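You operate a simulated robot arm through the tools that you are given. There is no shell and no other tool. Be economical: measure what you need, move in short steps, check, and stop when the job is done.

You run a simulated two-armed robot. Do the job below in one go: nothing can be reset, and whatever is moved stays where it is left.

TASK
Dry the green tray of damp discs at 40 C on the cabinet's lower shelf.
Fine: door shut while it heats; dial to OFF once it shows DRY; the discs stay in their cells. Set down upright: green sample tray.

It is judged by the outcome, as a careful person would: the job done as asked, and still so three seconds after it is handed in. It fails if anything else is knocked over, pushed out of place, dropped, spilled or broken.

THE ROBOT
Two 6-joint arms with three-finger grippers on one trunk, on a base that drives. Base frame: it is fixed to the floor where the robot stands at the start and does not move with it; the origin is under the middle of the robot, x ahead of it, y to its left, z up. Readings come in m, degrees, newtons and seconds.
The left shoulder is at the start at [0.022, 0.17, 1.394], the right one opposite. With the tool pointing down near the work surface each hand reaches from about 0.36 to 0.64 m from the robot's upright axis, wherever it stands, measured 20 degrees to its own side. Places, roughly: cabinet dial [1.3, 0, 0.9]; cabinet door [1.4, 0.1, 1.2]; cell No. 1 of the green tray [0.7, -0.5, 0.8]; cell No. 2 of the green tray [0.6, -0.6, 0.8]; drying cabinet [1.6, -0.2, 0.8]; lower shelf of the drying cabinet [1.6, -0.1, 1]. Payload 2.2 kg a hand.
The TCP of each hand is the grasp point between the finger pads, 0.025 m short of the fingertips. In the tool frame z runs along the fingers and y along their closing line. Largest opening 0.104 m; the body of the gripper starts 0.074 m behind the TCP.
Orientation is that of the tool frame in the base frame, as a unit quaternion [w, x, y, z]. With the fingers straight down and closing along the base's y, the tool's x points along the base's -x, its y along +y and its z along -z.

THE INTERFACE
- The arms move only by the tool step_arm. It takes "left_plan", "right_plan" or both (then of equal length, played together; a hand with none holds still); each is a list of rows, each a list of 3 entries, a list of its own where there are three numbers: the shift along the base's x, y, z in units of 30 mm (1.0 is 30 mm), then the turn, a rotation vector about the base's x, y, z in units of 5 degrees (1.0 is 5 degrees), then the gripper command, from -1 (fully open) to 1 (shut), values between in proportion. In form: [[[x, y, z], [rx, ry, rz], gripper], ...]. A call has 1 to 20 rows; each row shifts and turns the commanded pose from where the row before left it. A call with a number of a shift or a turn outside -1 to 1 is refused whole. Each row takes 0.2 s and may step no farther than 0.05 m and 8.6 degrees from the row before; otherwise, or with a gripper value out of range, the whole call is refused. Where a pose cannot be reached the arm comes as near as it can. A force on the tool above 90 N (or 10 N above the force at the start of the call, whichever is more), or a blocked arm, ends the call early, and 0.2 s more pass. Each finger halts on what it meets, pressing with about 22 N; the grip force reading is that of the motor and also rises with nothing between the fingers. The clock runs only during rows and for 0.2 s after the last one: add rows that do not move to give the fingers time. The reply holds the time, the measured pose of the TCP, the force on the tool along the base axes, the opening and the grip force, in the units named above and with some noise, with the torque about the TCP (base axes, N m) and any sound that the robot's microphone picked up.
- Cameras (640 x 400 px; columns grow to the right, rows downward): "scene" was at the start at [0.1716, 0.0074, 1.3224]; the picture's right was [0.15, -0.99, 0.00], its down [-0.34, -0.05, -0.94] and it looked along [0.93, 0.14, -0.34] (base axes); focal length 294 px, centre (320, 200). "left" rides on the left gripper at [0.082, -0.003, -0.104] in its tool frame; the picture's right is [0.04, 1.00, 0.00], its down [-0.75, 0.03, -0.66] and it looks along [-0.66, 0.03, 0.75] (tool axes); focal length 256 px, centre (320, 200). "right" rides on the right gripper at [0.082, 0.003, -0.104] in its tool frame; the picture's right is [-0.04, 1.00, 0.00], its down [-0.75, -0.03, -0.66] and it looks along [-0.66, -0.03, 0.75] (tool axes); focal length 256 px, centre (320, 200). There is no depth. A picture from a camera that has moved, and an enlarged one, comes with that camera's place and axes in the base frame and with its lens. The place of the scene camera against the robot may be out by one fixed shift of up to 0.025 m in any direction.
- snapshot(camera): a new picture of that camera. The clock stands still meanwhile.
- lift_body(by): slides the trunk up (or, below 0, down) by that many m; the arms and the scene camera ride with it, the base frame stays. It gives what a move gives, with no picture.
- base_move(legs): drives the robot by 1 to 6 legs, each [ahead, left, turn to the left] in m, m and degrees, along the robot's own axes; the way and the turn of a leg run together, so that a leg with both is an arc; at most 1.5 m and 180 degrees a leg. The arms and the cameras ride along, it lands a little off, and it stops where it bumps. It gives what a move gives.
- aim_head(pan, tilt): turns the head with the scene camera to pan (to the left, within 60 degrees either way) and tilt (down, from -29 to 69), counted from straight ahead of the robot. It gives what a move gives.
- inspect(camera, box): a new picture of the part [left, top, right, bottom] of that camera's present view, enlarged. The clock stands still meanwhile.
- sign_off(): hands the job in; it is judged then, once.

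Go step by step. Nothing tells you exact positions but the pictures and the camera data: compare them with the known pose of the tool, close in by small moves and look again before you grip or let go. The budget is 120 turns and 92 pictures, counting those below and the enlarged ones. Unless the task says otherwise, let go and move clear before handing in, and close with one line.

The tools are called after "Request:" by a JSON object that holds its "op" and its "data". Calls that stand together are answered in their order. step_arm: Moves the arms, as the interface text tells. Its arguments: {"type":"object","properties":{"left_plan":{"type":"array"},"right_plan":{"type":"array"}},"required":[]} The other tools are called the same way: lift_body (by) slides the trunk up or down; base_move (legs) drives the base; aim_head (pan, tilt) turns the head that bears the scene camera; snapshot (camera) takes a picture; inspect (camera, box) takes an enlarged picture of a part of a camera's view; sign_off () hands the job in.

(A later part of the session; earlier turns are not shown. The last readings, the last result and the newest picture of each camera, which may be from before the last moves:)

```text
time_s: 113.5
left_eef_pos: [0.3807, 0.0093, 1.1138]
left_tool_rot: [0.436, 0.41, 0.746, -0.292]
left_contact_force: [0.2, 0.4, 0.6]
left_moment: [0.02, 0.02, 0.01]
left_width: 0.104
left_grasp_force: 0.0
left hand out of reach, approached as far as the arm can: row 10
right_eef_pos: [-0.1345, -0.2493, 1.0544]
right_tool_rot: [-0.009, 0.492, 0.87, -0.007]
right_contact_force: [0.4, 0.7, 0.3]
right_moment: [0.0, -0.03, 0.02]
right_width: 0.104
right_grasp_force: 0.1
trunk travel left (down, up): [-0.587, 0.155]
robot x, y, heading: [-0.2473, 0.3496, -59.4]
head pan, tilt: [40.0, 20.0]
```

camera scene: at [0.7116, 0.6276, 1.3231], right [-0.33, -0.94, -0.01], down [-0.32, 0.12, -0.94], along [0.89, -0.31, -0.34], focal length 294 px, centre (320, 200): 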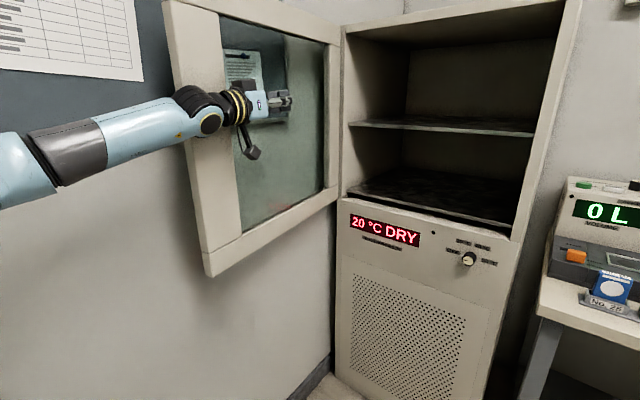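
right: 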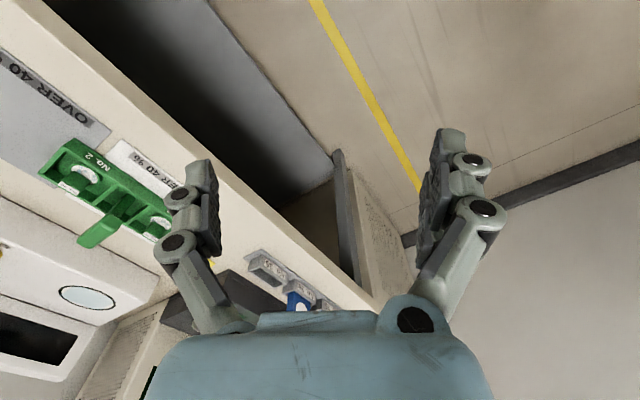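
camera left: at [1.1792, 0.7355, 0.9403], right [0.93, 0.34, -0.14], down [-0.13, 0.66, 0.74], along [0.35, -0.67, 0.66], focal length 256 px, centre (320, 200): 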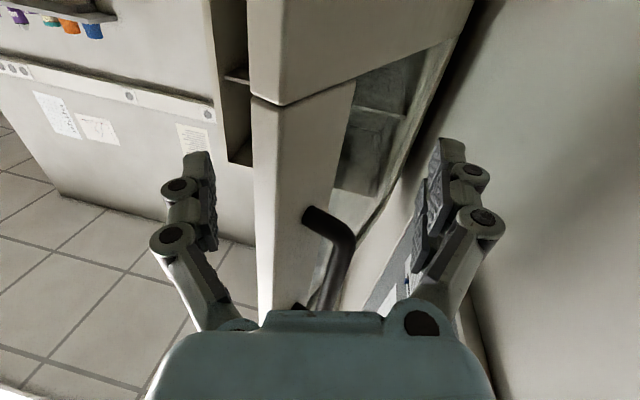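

Good posture with the hand pitched about 27° down. I'll lower the trunk 0.1, tuck the right hand back, and drive towards the tray.

Request:
{"op": "step_arm", "data": {"right_plan": [[[-0.5, 0.86, 0], [0, 0, 0], -1], [[-0.5, 0.86, 0], [0, 0, 0], -1], [[-0.5, 0.86, 0], [0, 0, 0], -1]], "left_plan": [[[-0.5, -0.2, 0], [0, 0, 0.2], -1], [[-0.5, -0.2, 0], [0, 0, 0.2], -1], [[-0.5, -0.2, 0], [0, 0, 0.2], -1]]}}

Request:
{"op": "lift_body", "data": {"by": -0.1}}

Request:
{"op": "base_move", "data": {"legs": [[0.45, 0.03, 0]]}}

Request:
{"op": "aim_head", "data": {"pan": 25, "tilt": 35}}

Request:
{"op": "snapshot", "data": {"camera": "left"}}

Request:
{"op": "snapshot", "data": {"camera": "scene"}}

```text
time_s: 114.2
left_eef_pos: [0.3441, -0.0044, 1.1134]
left_tool_rot: [0.44, 0.399, 0.752, -0.285]
left_contact_force: [0.3, 0.5, -0.8]
left_moment: [0.0, 0.03, -0.01]
left_width: 0.104
left_grasp_force: 0.1
left hand out of reach, approached as far as the arm can: row 3
right_eef_pos: [-0.1567, -0.2004, 1.0084]
right_tool_rot: [-0.008, 0.493, 0.87, -0.009]
right_contact_force: [-0.1, 0.1, 0.4]
right_moment: [-0.02, 0.01, 0.01]
right_width: 0.1041
right_grasp_force: 0.1
right hand out of reach, approached as far as the arm can: row 1, 2, 3
trunk travel left (down, up): [-0.587, 0.155]
robot x, y, heading: [-0.2468, 0.3528, -59.1]
head pan, tilt: [40.0, 20.0]
```

```text
time_s: 115.6
left_eef_pos: [0.3423, -0.0051, 1.0039]
left_tool_rot: [0.433, 0.401, 0.757, -0.281]
left_contact_force: [0.4, -0.5, 0.8]
left_moment: [0.0, 0.01, 0.01]
left_width: 0.1039
left_grasp_force: 0.0
right_eef_pos: [-0.1585, -0.2009, 0.902]
right_tool_rot: [-0.013, 0.493, 0.87, -0.005]
right_contact_force: [-0.4, 0.1, 0.3]
right_moment: [0.0, 0.01, 0.0]
right_width: 0.1043
right_grasp_force: 0.0
trunk travel left (down, up): [-0.487, 0.255]
robot x, y, heading: [-0.246, 0.3509, -59.4]
head pan, tilt: [40.0, 20.0]
```

```text
time_s: 118.3
left_eef_pos: [0.6018, -0.364, 1.003]
left_tool_rot: [0.434, 0.397, 0.759, -0.279]
left_contact_force: [0.1, -0.3, 0.1]
left_moment: [0.0, 0.01, -0.01]
left_width: 0.1039
left_grasp_force: 0.1
right_eef_pos: [0.103, -0.5652, 0.9018]
right_tool_rot: [-0.013, 0.489, 0.872, -0.004]
right_contact_force: [0.9, -0.8, -0.9]
right_moment: [0.0, -0.02, 0.02]
right_width: 0.1037
right_grasp_force: 0.2
trunk travel left (down, up): [-0.487, 0.255]
robot x, y, heading: [0.0101, -0.0153, -58.5]
head pan, tilt: [40.0, 20.0]
```

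```text
time_s: 119.0
left_eef_pos: [0.6024, -0.3637, 1.0038]
left_tool_rot: [0.434, 0.396, 0.76, -0.277]
left_contact_force: [-0.4, 1.6, -0.2]
left_moment: [0.0, -0.01, 0.01]
left_width: 0.1037
left_grasp_force: 0.1
right_eef_pos: [0.1022, -0.564, 0.9016]
right_tool_rot: [-0.014, 0.488, 0.873, -0.005]
right_contact_force: [0.0, -0.4, 0.0]
right_moment: [0.02, 0.02, 0.01]
right_width: 0.104
right_grasp_force: 0.1
trunk travel left (down, up): [-0.487, 0.255]
robot x, y, heading: [0.0051, -0.0161, -58.7]
head pan, tilt: [25.0, 35.0]
```

```text
43 pictures are left
camera left: at [0.5281, -0.2562, 0.9802], right [0.83, 0.54, -0.11], down [-0.03, 0.25, 0.97], along [0.55, -0.8, 0.22], focal length 256 px, centre (320, 200)
```

left: 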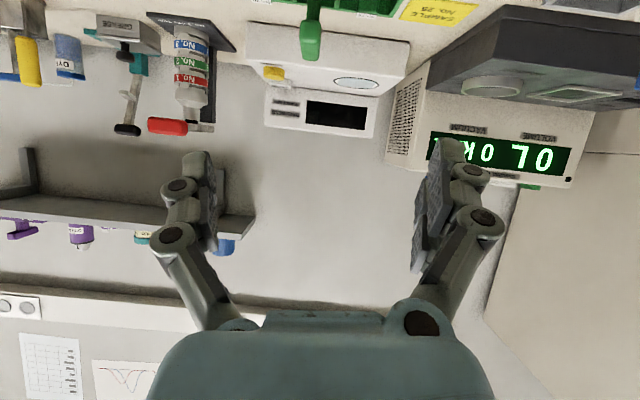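

```text
42 pictures are left
camera scene: at [0.1271, -0.1319, 1.1972], right [-0.55, -0.83, 0.0], down [-0.48, 0.32, -0.82], along [0.68, -0.45, -0.57], focal length 294 px, centre (320, 200)
```

scene: 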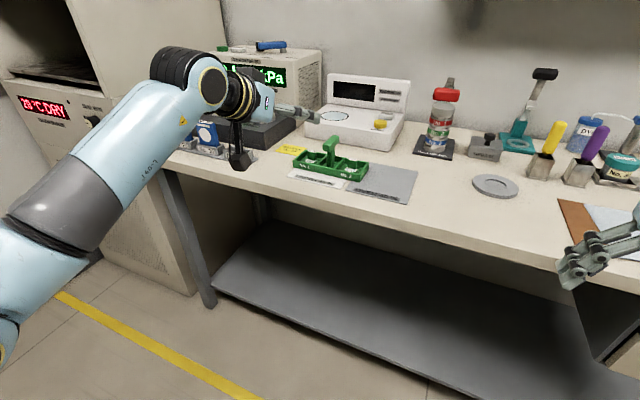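

I'll zoom on the tray in the scene view for triangulation.

Request:
{"op": "inspect", "data": {"camera": "scene", "box": [284, 125, 380, 195]}}

Request:
{"op": "inspect", "data": {"camera": "left", "box": [220, 0, 420, 125]}}

```text
5.71 times, centred on (332, 160) of scene
camera zoom: at [0.1271, -0.1319, 1.1972], right [-0.55, -0.83, 0.0], down [-0.48, 0.32, -0.82], along [0.68, -0.45, -0.57], focal length 1678 px, centre (251, 429)
```

zoom: 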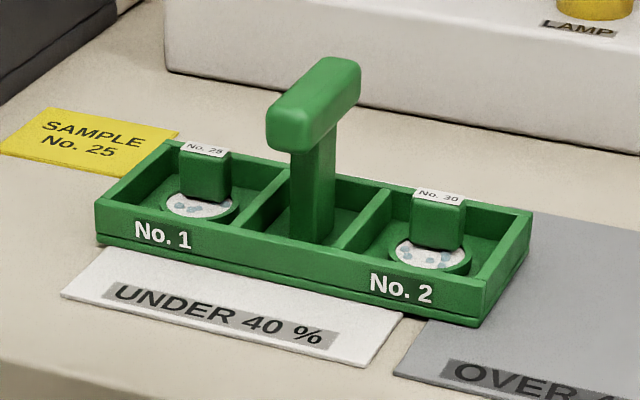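

```text
3.20 times, centred on (320, 62) of left
camera zoom: at [0.5281, -0.2562, 0.9802], right [0.83, 0.54, -0.11], down [-0.03, 0.25, 0.97], along [0.55, -0.8, 0.22], focal length 819 px, centre (320, 640)
```

zoom: 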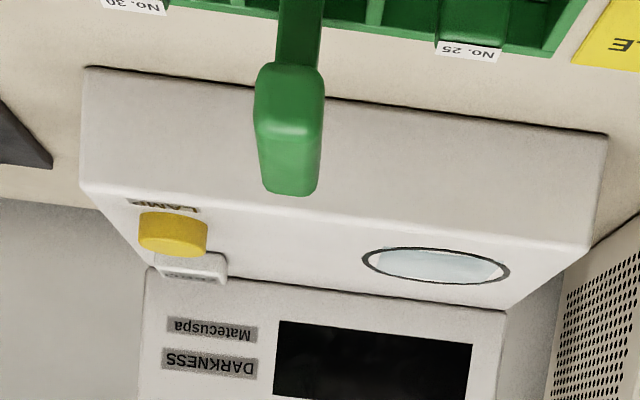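

The bar runs from about (0.648, −0.475) to (0.687, −0.539), with its top at z 0.894. I'll level the hand's roll, pull back a little, and drive 0.15 m nearer.

Request:
{"op": "step_arm", "data": {"left_plan": [[[-0.4, 0.65, 0], [0.44, -0.765, -0.3], -0.25], [[-0.4, 0.65, 0], [0, 0, 0], -0.25], [[-0.4, 0.65, 0], [0, 0, 0], -0.25], [[-0.4, 0.65, 0], [0, 0, 0], -0.25], [[0, 0, 0], [0, 0, 0], -0.25]]}}

Request:
{"op": "base_move", "data": {"legs": [[0.14, 0, 0]]}}

Request:
{"op": "snapshot", "data": {"camera": "left"}}

```text
time_s: 120.2
left_eef_pos: [0.5617, -0.279, 1.0063]
left_tool_rot: [0.445, 0.427, 0.744, -0.259]
left_contact_force: [0.2, -0.1, 0.7]
left_moment: [0.0, -0.02, -0.01]
left_width: 0.0651
left_grasp_force: 0.0
left hand out of reach, approached as far as the arm can: row 1, 4
right_eef_pos: [0.1029, -0.5637, 0.9013]
right_tool_rot: [-0.013, 0.488, 0.873, -0.005]
right_contact_force: [-0.3, -0.4, 1.1]
right_moment: [0.0, 0.01, 0.0]
right_width: 0.1039
right_grasp_force: 0.0
trunk travel left (down, up): [-0.487, 0.255]
robot x, y, heading: [0.0078, -0.0103, -58.6]
head pan, tilt: [25.0, 35.0]
```

```text
time_s: 121.6
left_eef_pos: [0.6332, -0.4011, 1.0065]
left_tool_rot: [0.444, 0.427, 0.744, -0.259]
left_contact_force: [-0.1, 0.4, -0.3]
left_moment: [0.01, 0.01, 0.04]
left_width: 0.0654
left_grasp_force: 0.0
right_eef_pos: [0.1726, -0.6839, 0.8998]
right_tool_rot: [-0.013, 0.489, 0.872, -0.004]
right_contact_force: [0.1, -0.7, -0.7]
right_moment: [0.01, 0.02, 0.01]
right_width: 0.1041
right_grasp_force: 0.1
trunk travel left (down, up): [-0.487, 0.255]
robot x, y, heading: [0.0827, -0.1345, -59.0]
head pan, tilt: [25.0, 35.0]
```

```text
39 pictures are left
camera left: at [0.565, -0.2907, 0.9828], right [0.86, 0.51, -0.04], down [-0.08, 0.21, 0.97], along [0.51, -0.83, 0.22], focal length 256 px, centre (320, 200)
```

left: 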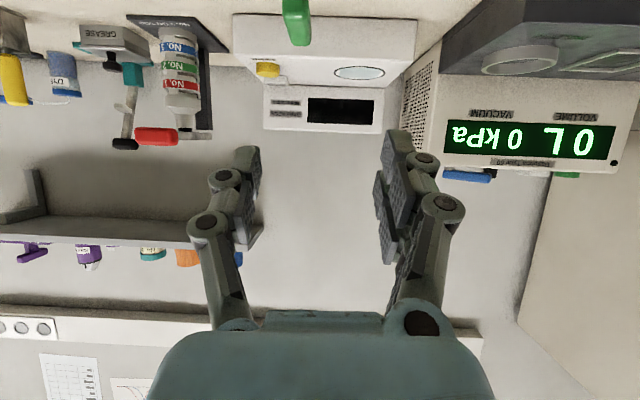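

The geometry agrees. I'll move to a pre-grasp point just behind and above the bar.

Request:
{"op": "step_arm", "data": {"left_plan": [[[0, -0.3, -0.56], [0, 0, 0], -0.25], [[0, -0.3, -0.56], [0, 0, 0], -0.25], [[0, -0.3, -0.56], [0, 0, 0], -0.25], [[0, -0.3, -0.56], [0, 0, 0], -0.25], [[0, -0.3, -0.56], [0, 0, 0], -0.25], [[0, 0, 0], [0, 0, 0], -0.25]]}}

Request:
{"op": "snapshot", "data": {"camera": "left"}}

Request:
{"op": "inspect", "data": {"camera": "scene", "box": [220, 100, 420, 260]}}

```text
time_s: 123.0
left_eef_pos: [0.6548, -0.4284, 0.9303]
left_tool_rot: [0.444, 0.427, 0.743, -0.261]
left_contact_force: [0.0, -1.2, -0.2]
left_moment: [0.03, -0.04, -0.02]
left_width: 0.065
left_grasp_force: 0.0
left hand out of reach, approached as far as the arm can: row 2, 3, 4, 5
right_eef_pos: [0.1727, -0.683, 0.9022]
right_tool_rot: [-0.014, 0.489, 0.872, -0.004]
right_contact_force: [-0.9, -0.6, -1.0]
right_moment: [0.01, 0.0, -0.01]
right_width: 0.1041
right_grasp_force: 0.0
trunk travel left (down, up): [-0.487, 0.255]
robot x, y, heading: [0.0772, -0.1323, -58.8]
head pan, tilt: [25.0, 35.0]
```

```text
38 pictures are left
camera left: at [0.5858, -0.3176, 0.9062], right [0.86, 0.51, -0.04], down [-0.08, 0.22, 0.97], along [0.51, -0.83, 0.22], focal length 256 px, centre (320, 200)
```

left: 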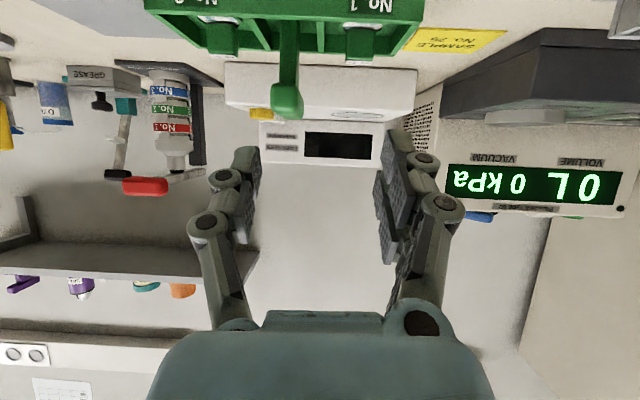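

```text
2.50 times, centred on (320, 180) of scene
camera zoom: at [0.1987, -0.2508, 1.1972], right [-0.56, -0.83, 0.0], down [-0.48, 0.32, -0.82], along [0.68, -0.46, -0.57], focal length 734 px, centre (320, 250)
```

zoom: 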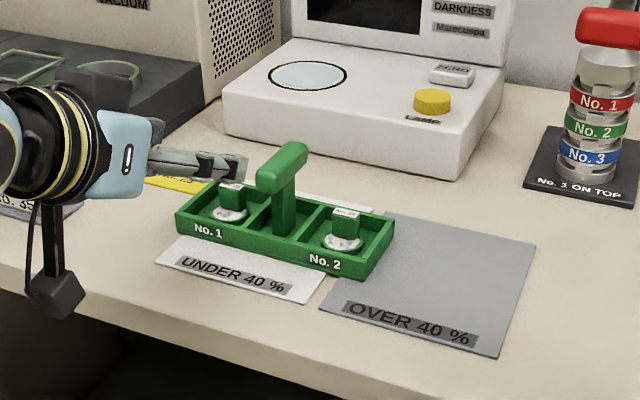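

The arm can't get this low in its current stance. I'll back off, lower the trunk and raise the hand relative to it, then come in again.

Request:
{"op": "base_move", "data": {"legs": [[-0.2, 0, 0]]}}

Request:
{"op": "lift_body", "data": {"by": -0.16}}

Request:
{"op": "step_arm", "data": {"left_plan": [[[0.1, -0.17, 0.7], [0, 0, 0], -0.25], [[0.1, -0.17, 0.7], [0, 0, 0], -0.25], [[0.1, -0.17, 0.7], [0, 0, 0], -0.25], [[0.1, -0.17, 0.7], [0, 0, 0], -0.25], [[0, 0, 0.7], [0, 0, 0], -0.25], [[0, 0, 0.7], [0, 0, 0], -0.25], [[0, 0, 0.7], [0, 0, 0], -0.25], [[0, 0, 0.7], [0, 0, 0], -0.25], [[0, 0, 0], [0, 0, 0], -0.25]]}}

```text
time_s: 124.6
left_eef_pos: [0.5484, -0.257, 0.9304]
left_tool_rot: [0.444, 0.428, 0.743, -0.262]
left_contact_force: [0.6, 0.5, 1.1]
left_moment: [0.0, -0.01, 0.0]
left_width: 0.0651
left_grasp_force: 0.1
right_eef_pos: [0.0674, -0.5099, 0.9027]
right_tool_rot: [-0.013, 0.49, 0.872, -0.005]
right_contact_force: [-0.1, 0.3, 0.4]
right_moment: [-0.07, -0.01, 0.02]
right_width: 0.1041
right_grasp_force: 0.0
trunk travel left (down, up): [-0.487, 0.255]
robot x, y, heading: [-0.0265, 0.037, -59.1]
head pan, tilt: [25.0, 35.0]
```

```text
time_s: 126.4
left_eef_pos: [0.5493, -0.2576, 0.7699]
left_tool_rot: [0.442, 0.43, 0.741, -0.265]
left_contact_force: [-0.6, 0.7, 0.3]
left_moment: [0.0, -0.01, -0.02]
left_width: 0.0648
left_grasp_force: 0.0
right_eef_pos: [0.0621, -0.5019, 0.7087]
right_tool_rot: [-0.04, 0.49, 0.871, 0.011]
right_contact_force: [-0.1, 0.4, 0.0]
right_moment: [0.0, -0.01, 0.0]
right_width: 0.104
right_grasp_force: 0.1
trunk travel left (down, up): [-0.327, 0.415]
robot x, y, heading: [-0.0268, 0.0383, -59.0]
head pan, tilt: [25.0, 35.0]
```

```text
time_s: 128.4
left_eef_pos: [0.5626, -0.2795, 0.9388]
left_tool_rot: [0.441, 0.43, 0.742, -0.264]
left_contact_force: [-0.7, 0.1, 1.0]
left_moment: [-0.01, -0.01, 0.0]
left_width: 0.0649
left_grasp_force: 0.1
right_eef_pos: [0.0611, -0.5025, 0.7082]
right_tool_rot: [-0.041, 0.49, 0.871, 0.012]
right_contact_force: [-0.1, -0.7, 0.8]
right_moment: [0.01, 0.0, -0.01]
right_width: 0.1041
right_grasp_force: 0.0
trunk travel left (down, up): [-0.327, 0.415]
robot x, y, heading: [-0.0249, 0.0428, -58.8]
head pan, tilt: [25.0, 35.0]
```

All within reach. Driving 0.1 m forward, then moving to the pre-grasp point.

Request:
{"op": "base_move", "data": {"legs": [[0.1, 0, 0]]}}

Request:
{"op": "snapshot", "data": {"camera": "left"}}

```text
time_s: 129.6
left_eef_pos: [0.6144, -0.3659, 0.9371]
left_tool_rot: [0.441, 0.43, 0.743, -0.263]
left_contact_force: [0.0, -0.3, -0.9]
left_moment: [0.0, 0.02, 0.04]
left_width: 0.065
left_grasp_force: 0.0
right_eef_pos: [0.116, -0.5895, 0.7063]
right_tool_rot: [-0.041, 0.49, 0.871, 0.012]
right_contact_force: [0.2, -0.1, -0.1]
right_moment: [0.01, 0.02, 0.0]
right_width: 0.1041
right_grasp_force: 0.1
trunk travel left (down, up): [-0.327, 0.415]
robot x, y, heading: [0.0267, -0.0466, -58.9]
head pan, tilt: [25.0, 35.0]
```

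```text
36 pictures are left
camera left: at [0.547, -0.2545, 0.9142], right [0.86, 0.51, -0.05], down [-0.07, 0.22, 0.97], along [0.5, -0.83, 0.22], focal length 256 px, centre (320, 200)
```

left: 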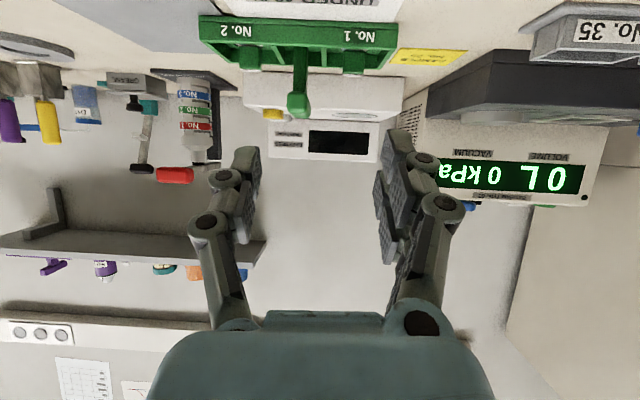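

Consistent. Moving to pre-grasp, then in along the tool axis.

Request:
{"op": "step_arm", "data": {"left_plan": [[[0.15, -0.67, -0.12], [0, 0, 0], -0.25], [[0.15, -0.67, -0.12], [0, 0, 0], -0.25], [[0.15, -0.67, -0.12], [0, 0, 0], -0.25], [[0.15, -0.67, -0.12], [0, 0, 0], -0.25], [[0.39, -0.68, -0.42], [0, 0, 0], -0.25], [[0.39, -0.68, -0.42], [0, 0, 0], -0.25]]}}

Request:
{"op": "snapshot", "data": {"camera": "left"}}

Request:
{"op": "inspect", "data": {"camera": "scene", "box": [220, 60, 420, 220]}}

```text
time_s: 130.9
left_eef_pos: [0.6455, -0.4172, 0.9157]
left_tool_rot: [0.442, 0.426, 0.743, -0.266]
left_contact_force: [-1.1, -0.4, 0.1]
left_moment: [0.01, 0.02, -0.01]
left_width: 0.0649
left_grasp_force: 0.0
left hand out of reach, approached as far as the arm can: row 3, 4, 5, 6
right_eef_pos: [0.1133, -0.5886, 0.7062]
right_tool_rot: [-0.041, 0.489, 0.871, 0.011]
right_contact_force: [-0.2, -0.1, 0.1]
right_moment: [0.0, 0.01, -0.03]
right_width: 0.1037
right_grasp_force: 0.0
trunk travel left (down, up): [-0.327, 0.415]
robot x, y, heading: [0.0264, -0.0472, -59.1]
head pan, tilt: [25.0, 35.0]
```

```text
35 pictures are left
camera left: at [0.5771, -0.307, 0.8925], right [0.86, 0.51, -0.05], down [-0.07, 0.22, 0.97], along [0.51, -0.83, 0.22], focal length 256 px, centre (320, 200)
```

left: 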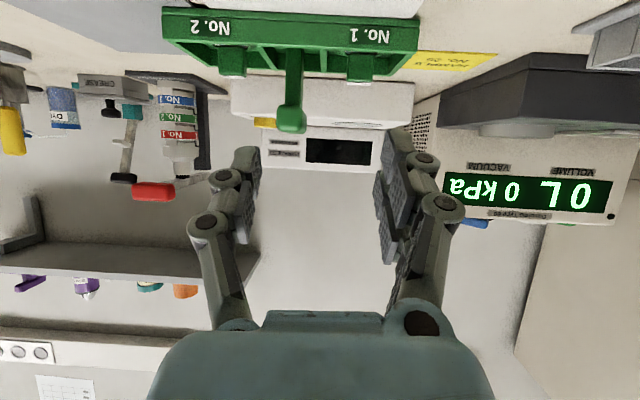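

```text
2.50 times, centred on (320, 140) of scene
camera zoom: at [0.1495, -0.1704, 1.0327], right [-0.56, -0.83, 0.0], down [-0.48, 0.32, -0.82], along [0.68, -0.46, -0.57], focal length 734 px, centre (320, 350)
```

zoom: 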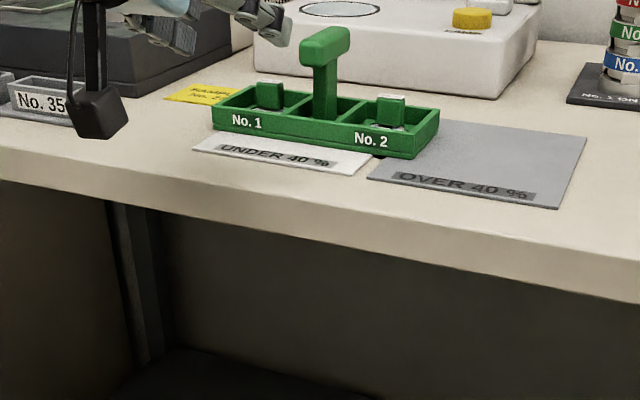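

The arm is at its outward limit here, so the base needs to be nearer. First I'll move the right hand out to the side, clear of the bench edge, and lift the left hand slightly back.

Request:
{"op": "step_arm", "data": {"right_plan": [[[-0.92, 0.14, 0], [0, 0, 0], -1], [[-0.92, 0.14, 0], [0, 0, 0], -1], [[-0.92, 0.14, 0], [0, 0, 0], -1], [[-0.92, 0.14, 0], [0, 0, 0], -1], [[-0.92, 0.14, 0], [0, 0, 0], -1], [[-0.92, 0.14, 0], [0, 0, 0], -1], [[-0.92, 0.14, 0], [0, 0, 0], -1], [[-0.92, 0.14, 0], [0, 0, 0], -1], [[-0.92, 0.14, 0], [0, 0, 0], -1], [[-0.92, 0.14, 0], [0, 0, 0], -1], [[-0.92, 0.14, 0], [0, 0, 0], -1], [[-0.92, 0.14, 0], [0, 0, 0], -1]], "left_plan": [[[-0.2, 0.4, 0.1], [0, 0, 0], -0.25], [[-0.2, 0.4, 0.1], [0, 0, 0], -0.25], [[-0.2, 0.4, 0.1], [0, 0, 0], -0.25], [[-0.2, 0.4, 0.1], [0, 0, 0], -0.25], [[-0.2, 0.4, 0], [0, 0, 0], -0.25], [[-0.2, 0.4, 0], [0, 0, 0], -0.25], [[-0.2, 0.4, 0], [0, 0, 0], -0.25], [[-0.2, 0.4, 0], [0, 0, 0], -0.25], [[0, 0, 0], [0, 0, 0], -0.25], [[0, 0, 0], [0, 0, 0], -0.25], [[0, 0, 0], [0, 0, 0], -0.25], [[0, 0, 0], [0, 0, 0], -0.25]]}}

```text
time_s: 133.6
left_eef_pos: [0.5971, -0.3235, 0.9283]
left_tool_rot: [0.442, 0.43, 0.742, -0.264]
left_contact_force: [-0.2, 0.0, 1.3]
left_moment: [0.06, -0.01, 0.02]
left_width: 0.0652
left_grasp_force: 0.2
right_eef_pos: [-0.2109, -0.5477, 0.6823]
right_tool_rot: [-0.04, 0.49, 0.871, 0.011]
right_contact_force: [-0.5, 0.0, 0.5]
right_moment: [0.0, -0.02, 0.0]
right_width: 0.1037
right_grasp_force: 0.1
right hand out of reach, approached as far as the arm can: row 1, 2, 3, 4
trunk travel left (down, up): [-0.327, 0.415]
robot x, y, heading: [0.0313, -0.0487, -59.3]
head pan, tilt: [25.0, 35.0]
```

Driving 0.13 m forward and 0.03 m right to put the hand on the bar's axis.

Request:
{"op": "base_move", "data": {"legs": [[0.13, -0.03, 0]]}}

Request:
{"op": "snapshot", "data": {"camera": "left"}}

```text
time_s: 134.8
left_eef_pos: [0.6396, -0.4503, 0.9263]
left_tool_rot: [0.441, 0.429, 0.743, -0.263]
left_contact_force: [0.2, -0.3, 0.3]
left_moment: [0.03, 0.01, 0.0]
left_width: 0.0652
left_grasp_force: 0.0
right_eef_pos: [-0.1681, -0.6748, 0.6818]
right_tool_rot: [-0.042, 0.488, 0.872, 0.012]
right_contact_force: [1.3, -0.9, -0.6]
right_moment: [0.02, -0.02, -0.04]
right_width: 0.1042
right_grasp_force: 0.0
trunk travel left (down, up): [-0.327, 0.415]
robot x, y, heading: [0.0687, -0.1719, -58.8]
head pan, tilt: [25.0, 35.0]
```

```text
33 pictures are left
camera left: at [0.5717, -0.339, 0.9044], right [0.86, 0.51, -0.05], down [-0.07, 0.22, 0.97], along [0.51, -0.83, 0.22], focal length 256 px, centre (320, 200)
```

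left: 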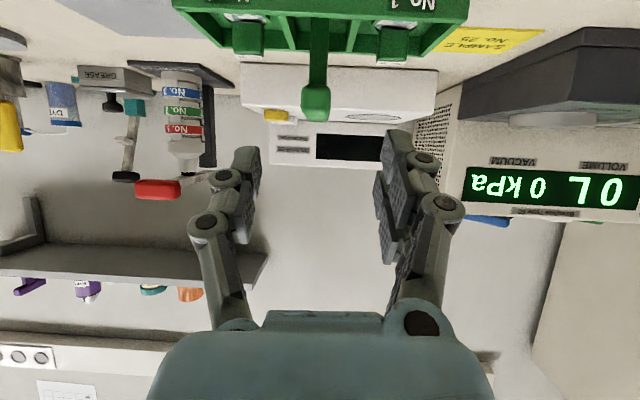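

Well centred. Moving in to the bar centre.

Request:
{"op": "step_arm", "data": {"left_plan": [[[0.24, -0.46, -0.34], [0, 0, 0], -0.25], [[0.24, -0.46, -0.34], [0, 0, 0], -0.25], [[0.24, -0.46, -0.34], [0, 0, 0], -0.25], [[0.24, -0.46, -0.34], [0, 0, 0], -0.25], [[0, 0, 0], [0, 0, 0], -0.25]]}}

Request:
{"op": "snapshot", "data": {"camera": "left"}}

Request:
{"op": "inspect", "data": {"camera": "scene", "box": [230, 40, 430, 200]}}

```text
time_s: 136.1
left_eef_pos: [0.6685, -0.5031, 0.8874]
left_tool_rot: [0.441, 0.429, 0.743, -0.264]
left_contact_force: [-0.2, -0.1, -0.1]
left_moment: [0.0, -0.02, -0.02]
left_width: 0.0649
left_grasp_force: 0.1
right_eef_pos: [-0.168, -0.6752, 0.6816]
right_tool_rot: [-0.04, 0.489, 0.872, 0.011]
right_contact_force: [-0.1, 0.0, 0.4]
right_moment: [0.03, 0.02, 0.0]
right_width: 0.104
right_grasp_force: 0.1
trunk travel left (down, up): [-0.327, 0.415]
robot x, y, heading: [0.0659, -0.1755, -58.8]
head pan, tilt: [25.0, 35.0]
```

```text
32 pictures are left
camera left: at [0.6009, -0.3928, 0.8644], right [0.86, 0.51, -0.05], down [-0.07, 0.22, 0.97], along [0.51, -0.83, 0.22], focal length 256 px, centre (320, 200)
```

left: 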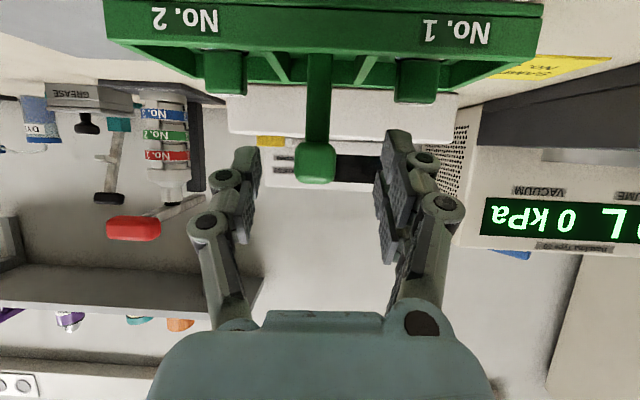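

```text
2.50 times, centred on (330, 120) of scene
camera zoom: at [0.1912, -0.2973, 1.0327], right [-0.56, -0.83, 0.0], down [-0.48, 0.32, -0.82], along [0.68, -0.46, -0.57], focal length 734 px, centre (295, 400)
```

zoom: 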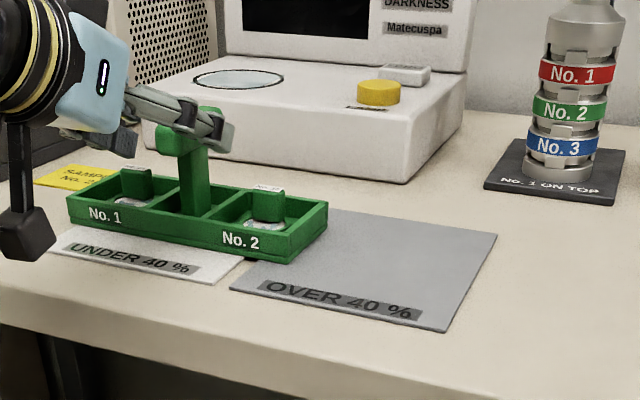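

The fingers straddle the bar. Closing.

Request:
{"op": "step_arm", "data": {"left_plan": [[[0, 0, 0], [0, 0, 0], 1], [[0, 0, 0], [0, 0, 0], 1], [[0, 0, 0], [0, 0, 0], 1], [[0, 0, 0], [0, 0, 0], 1], [[0, 0, 0], [0, 0, 0], 1]]}}

Request:
{"op": "inspect", "data": {"camera": "scene", "box": [230, 40, 430, 200]}}

```text
time_s: 137.2
left_eef_pos: [0.668, -0.5042, 0.8867]
left_tool_rot: [0.442, 0.429, 0.742, -0.264]
left_contact_force: [-0.5, -0.5, 0.2]
left_moment: [-0.12, 0.06, 0.08]
left_width: 0.0229
left_grasp_force: 22.2
right_eef_pos: [-0.1683, -0.6755, 0.6819]
right_tool_rot: [-0.041, 0.488, 0.872, 0.011]
right_contact_force: [0.4, -0.2, 0.7]
right_moment: [0.02, -0.03, -0.02]
right_width: 0.104
right_grasp_force: 0.1
trunk travel left (down, up): [-0.327, 0.415]
robot x, y, heading: [0.0691, -0.1737, -58.7]
head pan, tilt: [25.0, 35.0]
```

```text
2.50 times, centred on (330, 120) of scene
camera zoom: at [0.1912, -0.2974, 1.0327], right [-0.56, -0.83, 0.0], down [-0.48, 0.32, -0.82], along [0.68, -0.46, -0.57], focal length 734 px, centre (295, 400)
```

zoom: 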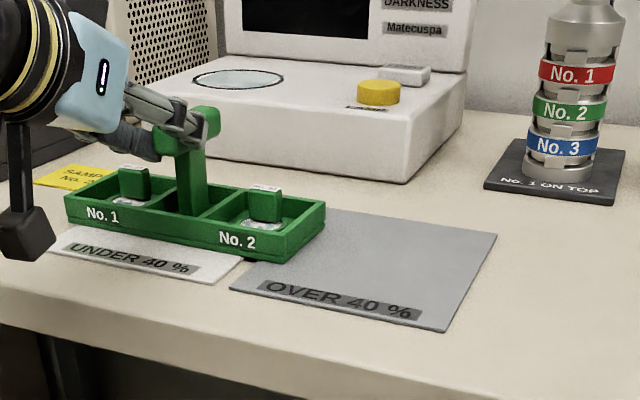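

Firm grip at 0.023 m. Lifting slowly with the trunk.

Request:
{"op": "lift_body", "data": {"by": 0.05}}

Request:
{"op": "inspect", "data": {"camera": "scene", "box": [230, 40, 430, 200]}}

```text
time_s: 138.2
left_eef_pos: [0.6691, -0.5055, 0.9365]
left_tool_rot: [0.441, 0.43, 0.743, -0.264]
left_contact_force: [-0.3, -0.3, -4.1]
left_moment: [0.1, 0.08, -0.02]
left_width: 0.0228
left_grasp_force: 21.9
right_eef_pos: [-0.1674, -0.6759, 0.7317]
right_tool_rot: [-0.041, 0.489, 0.871, 0.01]
right_contact_force: [0.4, -0.3, 0.0]
right_moment: [0.0, -0.01, -0.01]
right_width: 0.1038
right_grasp_force: 0.0
trunk travel left (down, up): [-0.377, 0.365]
robot x, y, heading: [0.0691, -0.1757, -58.7]
head pan, tilt: [25.0, 35.0]
```

```text
2.50 times, centred on (330, 120) of scene
camera zoom: at [0.1904, -0.2957, 1.0842], right [-0.56, -0.83, 0.0], down [-0.48, 0.32, -0.82], along [0.68, -0.46, -0.57], focal length 734 px, centre (295, 400)
```

zoom: 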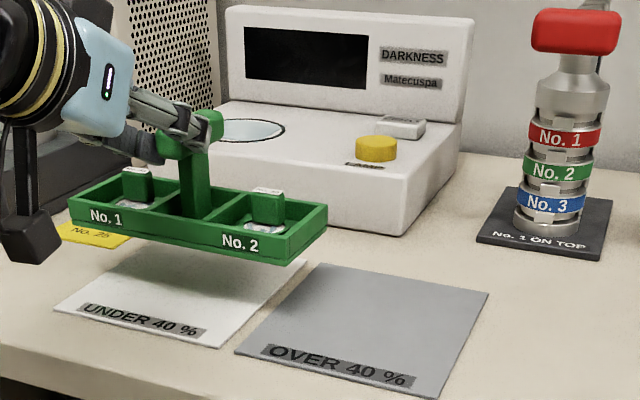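

The tray lifts level. Raising to shelf height, backing off, and driving left to the cabinet.

Request:
{"op": "lift_body", "data": {"by": 0.18}}

Request:
{"op": "base_move", "data": {"legs": [[-0.3, 0, 0], [0, 0.92, 0]]}}

Request:
{"op": "snapshot", "data": {"camera": "scene"}}

```text
time_s: 140.2
left_eef_pos: [0.6691, -0.5057, 1.1178]
left_tool_rot: [0.441, 0.43, 0.743, -0.263]
left_contact_force: [-0.1, 0.5, -3.6]
left_moment: [0.11, 0.08, 0.0]
left_width: 0.0227
left_grasp_force: 21.7
right_eef_pos: [-0.1682, -0.6756, 0.9114]
right_tool_rot: [-0.041, 0.489, 0.871, 0.011]
right_contact_force: [0.2, -0.1, -0.6]
right_moment: [0.02, -0.01, -0.02]
right_width: 0.1037
right_grasp_force: 0.0
trunk travel left (down, up): [-0.557, 0.185]
robot x, y, heading: [0.068, -0.172, -59.0]
head pan, tilt: [25.0, 35.0]
```

```text
time_s: 146.6
left_eef_pos: [1.2866, 0.2019, 1.1169]
left_tool_rot: [0.44, 0.435, 0.739, -0.268]
left_contact_force: [0.0, -0.7, -4.2]
left_moment: [0.08, 0.07, 0.01]
left_width: 0.0226
left_grasp_force: 22.6
right_eef_pos: [0.447, 0.0449, 0.9112]
right_tool_rot: [-0.042, 0.496, 0.867, 0.01]
right_contact_force: [0.3, 0.0, 0.3]
right_moment: [0.01, 0.02, 0.05]
right_width: 0.1038
right_grasp_force: 0.0
trunk travel left (down, up): [-0.557, 0.185]
robot x, y, heading: [0.6905, 0.5403, -59.3]
head pan, tilt: [25.0, 35.0]
```

```text
28 pictures are left
camera scene: at [0.8103, 0.4239, 1.2681], right [-0.57, -0.82, 0.0], down [-0.47, 0.33, -0.82], along [0.67, -0.47, -0.57], focal length 294 px, centre (320, 200)
```

scene: 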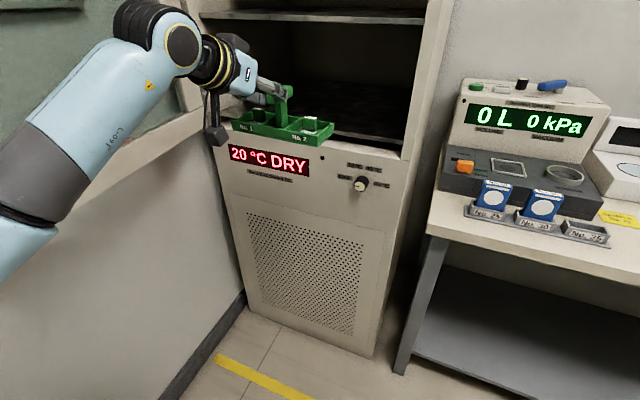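

The tray is carried level, and the hand is about 0.43 m short of the shelf centre. I'll lower slightly, move in, and check the heights.

Request:
{"op": "lift_body", "data": {"by": -0.02}}

Request:
{"op": "base_move", "data": {"legs": [[0.14, 0.06, 0]]}}

Request:
{"op": "aim_head", "data": {"pan": 35, "tilt": 15}}

Request:
{"op": "snapshot", "data": {"camera": "scene"}}

```text
time_s: 147.2
left_eef_pos: [1.2866, 0.2022, 1.0961]
left_tool_rot: [0.44, 0.435, 0.739, -0.267]
left_contact_force: [0.1, 0.1, -3.5]
left_moment: [0.11, 0.07, 0.05]
left_width: 0.023
left_grasp_force: 21.3
right_eef_pos: [0.4481, 0.0476, 0.8916]
right_tool_rot: [-0.041, 0.497, 0.867, 0.011]
right_contact_force: [1.1, 0.7, -0.4]
right_moment: [0.01, -0.01, -0.03]
right_width: 0.1043
right_grasp_force: 0.1
trunk travel left (down, up): [-0.537, 0.205]
robot x, y, heading: [0.6976, 0.5406, -60.0]
head pan, tilt: [25.0, 35.0]
```

```text
time_s: 148.6
left_eef_pos: [1.4096, 0.1147, 1.0962]
left_tool_rot: [0.439, 0.435, 0.739, -0.268]
left_contact_force: [-0.3, -0.4, -3.9]
left_moment: [0.07, 0.08, -0.01]
left_width: 0.0228
left_grasp_force: 22.2
right_eef_pos: [0.5725, -0.0449, 0.8901]
right_tool_rot: [-0.042, 0.495, 0.868, 0.011]
right_contact_force: [0.5, -0.6, 0.3]
right_moment: [0.01, 0.01, -0.01]
right_width: 0.1041
right_grasp_force: 0.0
trunk travel left (down, up): [-0.537, 0.205]
robot x, y, heading: [0.8159, 0.4557, -59.4]
head pan, tilt: [25.0, 35.0]
```

```text
time_s: 149.4
left_eef_pos: [1.409, 0.1158, 1.0964]
left_tool_rot: [0.439, 0.434, 0.74, -0.266]
left_contact_force: [0.3, 0.3, -3.7]
left_moment: [0.09, 0.06, -0.03]
left_width: 0.0228
left_grasp_force: 21.9
right_eef_pos: [0.5709, -0.0437, 0.8905]
right_tool_rot: [-0.041, 0.496, 0.868, 0.012]
right_contact_force: [-0.4, -0.6, -0.3]
right_moment: [-0.01, 0.03, -0.02]
right_width: 0.1041
right_grasp_force: 0.0
trunk travel left (down, up): [-0.537, 0.205]
robot x, y, heading: [0.8124, 0.4534, -59.9]
head pan, tilt: [35.0, 15.0]
```

```text
27 pictures are left
camera scene: at [0.9444, 0.346, 1.2798], right [-0.42, -0.91, 0.0], down [-0.24, 0.11, -0.97], along [0.88, -0.4, -0.26], focal length 294 px, centre (320, 200)
```

scene: 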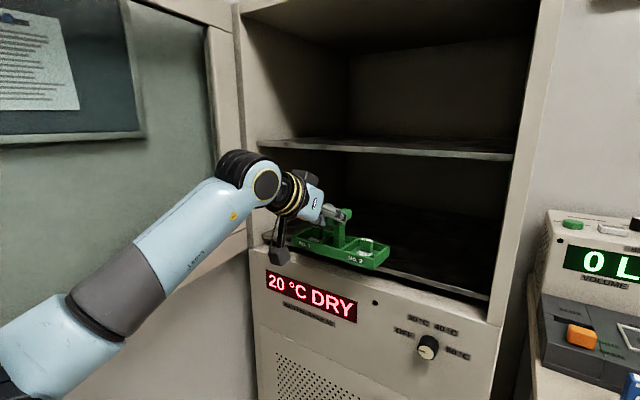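

The tray is above the shelf level and below the mid shelf. Driving in 0.13 m, then checking.

Request:
{"op": "base_move", "data": {"legs": [[0.13, 0, 0]]}}

Request:
{"op": "snapshot", "data": {"camera": "scene"}}

```text
time_s: 150.7
left_eef_pos: [1.4765, 0.0035, 1.0961]
left_tool_rot: [0.44, 0.433, 0.74, -0.266]
left_contact_force: [-0.3, -0.9, -5.1]
left_moment: [0.11, 0.08, 0.01]
left_width: 0.0226
left_grasp_force: 22.0
right_eef_pos: [0.6373, -0.1565, 0.8909]
right_tool_rot: [-0.041, 0.495, 0.868, 0.012]
right_contact_force: [0.4, 0.0, 0.4]
right_moment: [0.02, 0.04, 0.02]
right_width: 0.1039
right_grasp_force: 0.1
trunk travel left (down, up): [-0.537, 0.205]
robot x, y, heading: [0.8778, 0.345, -59.8]
head pan, tilt: [35.0, 15.0]
```

```text
26 pictures are left
camera scene: at [1.0114, 0.2331, 1.2797], right [-0.41, -0.91, 0.0], down [-0.24, 0.11, -0.97], along [0.88, -0.4, -0.26], focal length 294 px, centre (320, 200)
```

scene: 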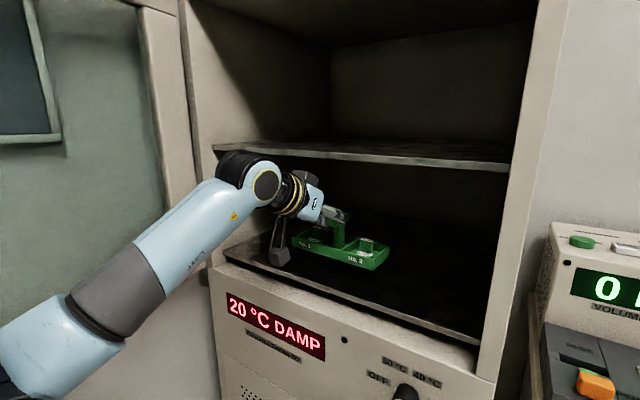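

The display now reads DAMP. Another 0.10 m in.

Request:
{"op": "base_move", "data": {"legs": [[0.1, 0, 0]]}}

Request:
{"op": "lift_body", "data": {"by": -0.02}}

Request:
{"op": "inspect", "data": {"camera": "scene", "box": [200, 120, 480, 320]}}

```text
time_s: 151.9
left_eef_pos: [1.5245, -0.0788, 1.0941]
left_tool_rot: [0.437, 0.433, 0.742, -0.264]
left_contact_force: [0.4, 0.2, -4.3]
left_moment: [0.1, 0.1, 0.0]
left_width: 0.0229
left_grasp_force: 22.5
right_eef_pos: [0.6868, -0.2407, 0.8927]
right_tool_rot: [-0.041, 0.494, 0.869, 0.011]
right_contact_force: [0.1, 0.5, 0.8]
right_moment: [0.01, 0.0, -0.01]
right_width: 0.1039
right_grasp_force: 0.1
trunk travel left (down, up): [-0.537, 0.205]
robot x, y, heading: [0.9309, 0.255, -59.3]
head pan, tilt: [35.0, 15.0]
```

```text
time_s: 152.5
left_eef_pos: [1.5253, -0.0789, 1.0727]
left_tool_rot: [0.438, 0.434, 0.742, -0.265]
left_contact_force: [0.9, 0.3, -3.9]
left_moment: [0.12, 0.07, -0.01]
left_width: 0.0227
left_grasp_force: 22.3
right_eef_pos: [0.6894, -0.2406, 0.8715]
right_tool_rot: [-0.04, 0.494, 0.869, 0.011]
right_contact_force: [-0.1, -0.3, 0.7]
right_moment: [0.01, 0.0, -0.03]
right_width: 0.1041
right_grasp_force: 0.1
trunk travel left (down, up): [-0.517, 0.225]
robot x, y, heading: [0.9296, 0.2523, -59.7]
head pan, tilt: [35.0, 15.0]
```

```text
2.00 times, centred on (340, 220) of scene
camera zoom: at [1.0605, 0.1496, 1.2597], right [-0.41, -0.91, 0.0], down [-0.24, 0.11, -0.97], along [0.88, -0.4, -0.26], focal length 587 px, centre (280, 160)
```

zoom: 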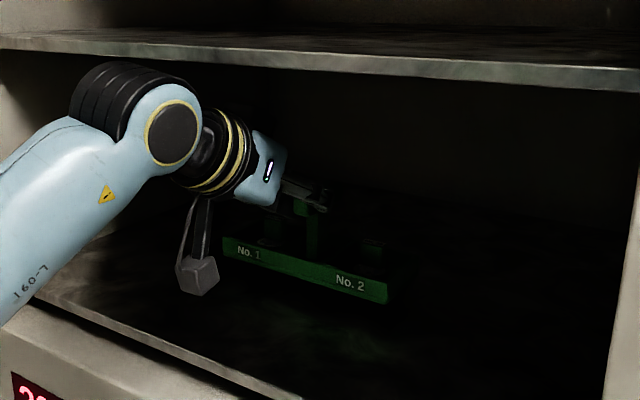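

Dark inside, but the tray is well past the shelf edge. Lowering in small steps and watching the vertical force.

Request:
{"op": "step_arm", "data": {"left_plan": [[[0, 0, -0.15], [0, 0, 0], 1], [[0, 0, -0.15], [0, 0, 0], 1], [[0, 0, -0.15], [0, 0, 0], 1]]}}

Request:
{"op": "step_arm", "data": {"left_plan": [[[0, 0, -0.1], [0, 0, 0], 1], [[0, 0, -0.1], [0, 0, 0], 1]]}}

```text
time_s: 153.3
left_eef_pos: [1.5256, -0.0804, 1.0606]
left_tool_rot: [0.438, 0.433, 0.742, -0.264]
left_contact_force: [0.0, -0.3, -3.7]
left_moment: [0.13, 0.1, 0.01]
left_width: 0.023
left_grasp_force: 22.2
right_eef_pos: [0.6868, -0.2402, 0.8716]
right_tool_rot: [-0.04, 0.494, 0.869, 0.012]
right_contact_force: [0.4, 0.2, 0.0]
right_moment: [-0.01, -0.01, -0.03]
right_width: 0.104
right_grasp_force: 0.1
trunk travel left (down, up): [-0.517, 0.225]
robot x, y, heading: [0.9281, 0.2553, -59.6]
head pan, tilt: [35.0, 15.0]
```

```text
time_s: 153.9
left_eef_pos: [1.5258, -0.0801, 1.0554]
left_tool_rot: [0.438, 0.433, 0.742, -0.265]
left_contact_force: [0.2, 0.5, -0.8]
left_moment: [-0.15, 0.1, 0.04]
left_width: 0.0231
left_grasp_force: 22.4
right_eef_pos: [0.6891, -0.2415, 0.8728]
right_tool_rot: [-0.04, 0.494, 0.869, 0.012]
right_contact_force: [0.8, 0.0, 0.2]
right_moment: [0.01, 0.0, 0.03]
right_width: 0.1043
right_grasp_force: 0.0
trunk travel left (down, up): [-0.517, 0.225]
robot x, y, heading: [0.9319, 0.2556, -59.4]
head pan, tilt: [35.0, 15.0]
```

Contact: the weight is off the hand. I'll settle 1.5 mm more, release, and pull straight back.

Request:
{"op": "step_arm", "data": {"left_plan": [[[0, 0, -0.05], [0, 0, 0], 1], [[0, 0, 0], [0, 0, 0], 0.3], [[0, 0, 0], [0, 0, 0], 0.0], [[0, 0, 0], [0, 0, 0], -0.25], [[0, 0, 0], [0, 0, 0], -0.25], [[0, 0, 0], [0, 0, 0], -0.25], [[-0.3, 0.52, 0.32], [0, 0, 0], -0.25], [[-0.3, 0.52, 0.32], [0, 0, 0], -0.25], [[-0.3, 0.52, 0.2], [0, 0, 0], -0.25], [[-0.3, 0.52, 0.1], [0, 0, 0], -0.25]]}}

Request:
{"op": "snapshot", "data": {"camera": "left"}}

```text
time_s: 156.1
left_eef_pos: [1.4888, -0.0156, 1.0828]
left_tool_rot: [0.439, 0.433, 0.741, -0.266]
left_contact_force: [0.4, 0.6, -0.2]
left_moment: [0.01, 0.02, -0.03]
left_width: 0.065
left_grasp_force: 0.0
right_eef_pos: [0.6871, -0.241, 0.8712]
right_tool_rot: [-0.041, 0.494, 0.868, 0.011]
right_contact_force: [0.0, -0.5, 0.1]
right_moment: [-0.01, -0.04, 0.0]
right_width: 0.104
right_grasp_force: 0.0
trunk travel left (down, up): [-0.517, 0.225]
robot x, y, heading: [0.9316, 0.2603, -59.7]
head pan, tilt: [35.0, 15.0]
```

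```text
24 pictures are left
camera left: at [1.423, 0.0956, 1.0598], right [0.86, 0.5, -0.05], down [-0.07, 0.21, 0.97], along [0.5, -0.84, 0.22], focal length 256 px, centre (320, 200)
```

left: 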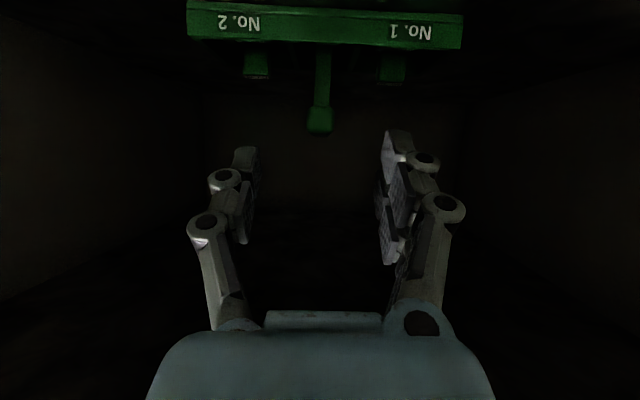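

The tray stands upright on the lower shelf. Backing out and looking at the door.

Request:
{"op": "base_move", "data": {"legs": [[-0.45, 0, 0]]}}

Request:
{"op": "aim_head", "data": {"pan": 50, "tilt": 15}}

Request:
{"op": "snapshot", "data": {"camera": "scene"}}

```text
time_s: 158.8
left_eef_pos: [1.2613, 0.3681, 1.0827]
left_tool_rot: [0.438, 0.434, 0.741, -0.266]
left_contact_force: [0.4, 0.2, 0.3]
left_moment: [0.03, -0.01, -0.01]
left_width: 0.0649
left_grasp_force: 0.0
right_eef_pos: [0.4588, 0.1466, 0.8714]
right_tool_rot: [-0.04, 0.495, 0.868, 0.012]
right_contact_force: [-0.4, 0.3, 0.2]
right_moment: [0.0, -0.04, -0.02]
right_width: 0.1042
right_grasp_force: 0.1
trunk travel left (down, up): [-0.517, 0.225]
robot x, y, heading: [0.7036, 0.6436, -59.5]
head pan, tilt: [35.0, 15.0]
```

```text
time_s: 159.6
left_eef_pos: [1.2622, 0.368, 1.0816]
left_tool_rot: [0.437, 0.435, 0.741, -0.266]
left_contact_force: [-0.2, 0.4, -0.3]
left_moment: [0.0, -0.01, 0.0]
left_width: 0.0649
left_grasp_force: 0.1
right_eef_pos: [0.4602, 0.1462, 0.8705]
right_tool_rot: [-0.041, 0.495, 0.868, 0.012]
right_contact_force: [-0.5, 0.8, -0.7]
right_moment: [0.01, 0.01, -0.03]
right_width: 0.1039
right_grasp_force: 0.0
trunk travel left (down, up): [-0.517, 0.225]
robot x, y, heading: [0.7033, 0.6443, -59.5]
head pan, tilt: [50.0, 15.0]
```

```text
23 pictures are left
camera scene: at [0.8401, 0.5586, 1.2597], right [-0.17, -0.99, 0.0], down [-0.26, 0.04, -0.97], along [0.95, -0.16, -0.26], focal length 294 px, centre (320, 200)
```

scene: 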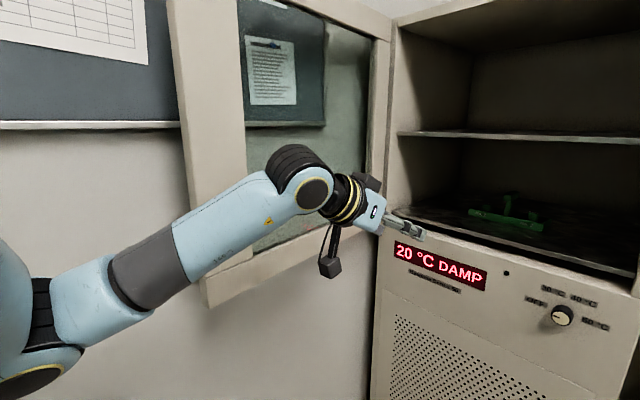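

The door's free edge is near (1.27, 0.67). I'll straddle it with open fingers from in front: retract, back off, then line up.

Request:
{"op": "step_arm", "data": {"left_plan": [[[-0.3, 0.5, -0.2], [0, 0, 0], -1], [[-0.3, 0.5, -0.2], [0, 0, 0], -1], [[-0.3, 0.5, -0.2], [0, 0, 0], -1], [[-0.3, 0.5, -0.2], [0, 0, 0], -1], [[0, 0, 0], [0, 0, 0], -1]]}}

Request:
{"op": "base_move", "data": {"legs": [[-0.25, 0, 0], [0, 0.14, 0]]}}

Request:
{"op": "snapshot", "data": {"camera": "scene"}}

Request:
{"op": "snapshot", "data": {"camera": "left"}}

```text
time_s: 160.8
left_eef_pos: [1.2326, 0.4189, 1.0612]
left_tool_rot: [0.434, 0.437, 0.741, -0.267]
left_contact_force: [-0.4, 0.3, -0.3]
left_moment: [0.01, 0.0, -0.01]
left_width: 0.1039
left_grasp_force: 0.1
left hand out of reach, approached as far as the arm can: row 4
right_eef_pos: [0.4591, 0.1454, 0.8727]
right_tool_rot: [-0.041, 0.495, 0.868, 0.011]
right_contact_force: [-0.5, 0.1, -1.2]
right_moment: [0.0, 0.0, -0.02]
right_width: 0.104
right_grasp_force: 0.1
trunk travel left (down, up): [-0.517, 0.225]
robot x, y, heading: [0.7013, 0.6415, -59.8]
head pan, tilt: [50.0, 15.0]
```

```text
time_s: 163.6
left_eef_pos: [1.1932, 0.6725, 1.0532]
left_tool_rot: [0.418, 0.416, 0.753, -0.292]
left_contact_force: [-0.3, -0.1, 0.0]
left_moment: [0.01, 0.0, 0.02]
left_width: 0.104
left_grasp_force: 0.2
right_eef_pos: [0.4284, 0.4123, 0.871]
right_tool_rot: [-0.039, 0.499, 0.865, 0.012]
right_contact_force: [0.2, -0.1, 0.2]
right_moment: [0.01, 0.01, 0.01]
right_width: 0.1038
right_grasp_force: 0.1
trunk travel left (down, up): [-0.517, 0.225]
robot x, y, heading: [0.681, 0.9047, -60.5]
head pan, tilt: [50.0, 15.0]
stopped in leg 2: the robot was blocked; the commanded pose is now the measured one
```

```text
22 pictures are left
camera scene: at [0.7932, 0.8186, 1.2622], right [-0.18, -0.98, -0.01], down [-0.24, 0.05, -0.97], along [0.96, -0.17, -0.24], focal length 294 px, centre (320, 200)
```

scene: 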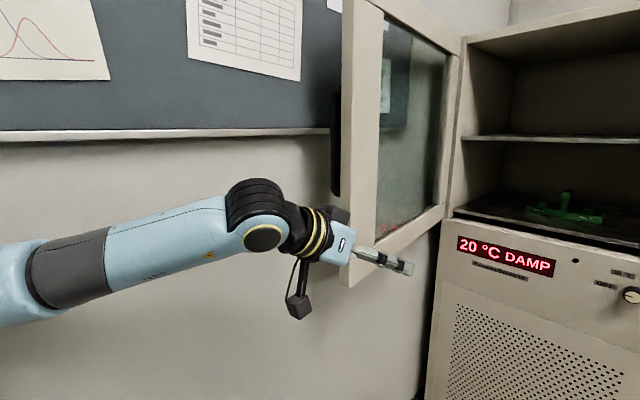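

```text
21 pictures are left
camera left: at [1.1247, 0.7832, 1.0318], right [0.86, 0.5, -0.13], down [0.0, 0.24, 0.97], along [0.52, -0.83, 0.21], focal length 256 px, centre (320, 200)
```

left: 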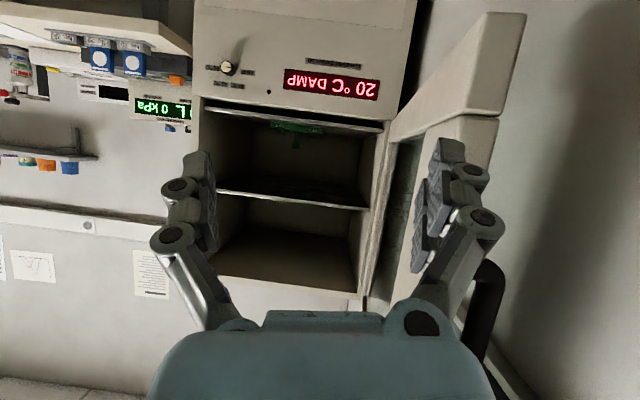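

The left finger just met the inner side of the door's edge. I'll back off a bit more, then shift left so the edge sits between the fingers.

Request:
{"op": "base_move", "data": {"legs": [[0, -0.02, 0], [-0.1, 0, 0]]}}

Request:
{"op": "snapshot", "data": {"camera": "left"}}

```text
time_s: 165.1
left_eef_pos: [1.1527, 0.6933, 1.0496]
left_tool_rot: [0.412, 0.432, 0.745, -0.297]
left_contact_force: [-0.1, -1.2, 0.2]
left_moment: [-0.01, 0.0, -0.01]
left_width: 0.104
left_grasp_force: 0.1
right_eef_pos: [0.3752, 0.4589, 0.8744]
right_tool_rot: [-0.045, 0.515, 0.856, 0.01]
right_contact_force: [0.3, -0.7, 0.1]
right_moment: [0.08, 0.01, 0.02]
right_width: 0.1039
right_grasp_force: 0.1
trunk travel left (down, up): [-0.517, 0.225]
robot x, y, heading: [0.6317, 0.9453, -62.2]
head pan, tilt: [50.0, 15.0]
```

```text
20 pictures are left
camera left: at [1.0885, 0.8073, 1.0284], right [0.88, 0.47, -0.12], down [0.01, 0.24, 0.97], along [0.48, -0.85, 0.2], focal length 256 px, centre (320, 200)
```

left: 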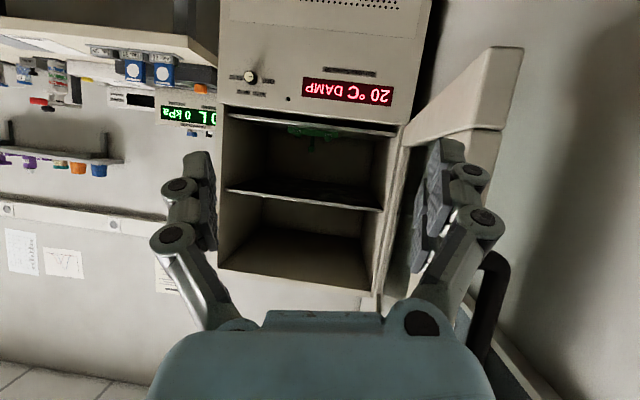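

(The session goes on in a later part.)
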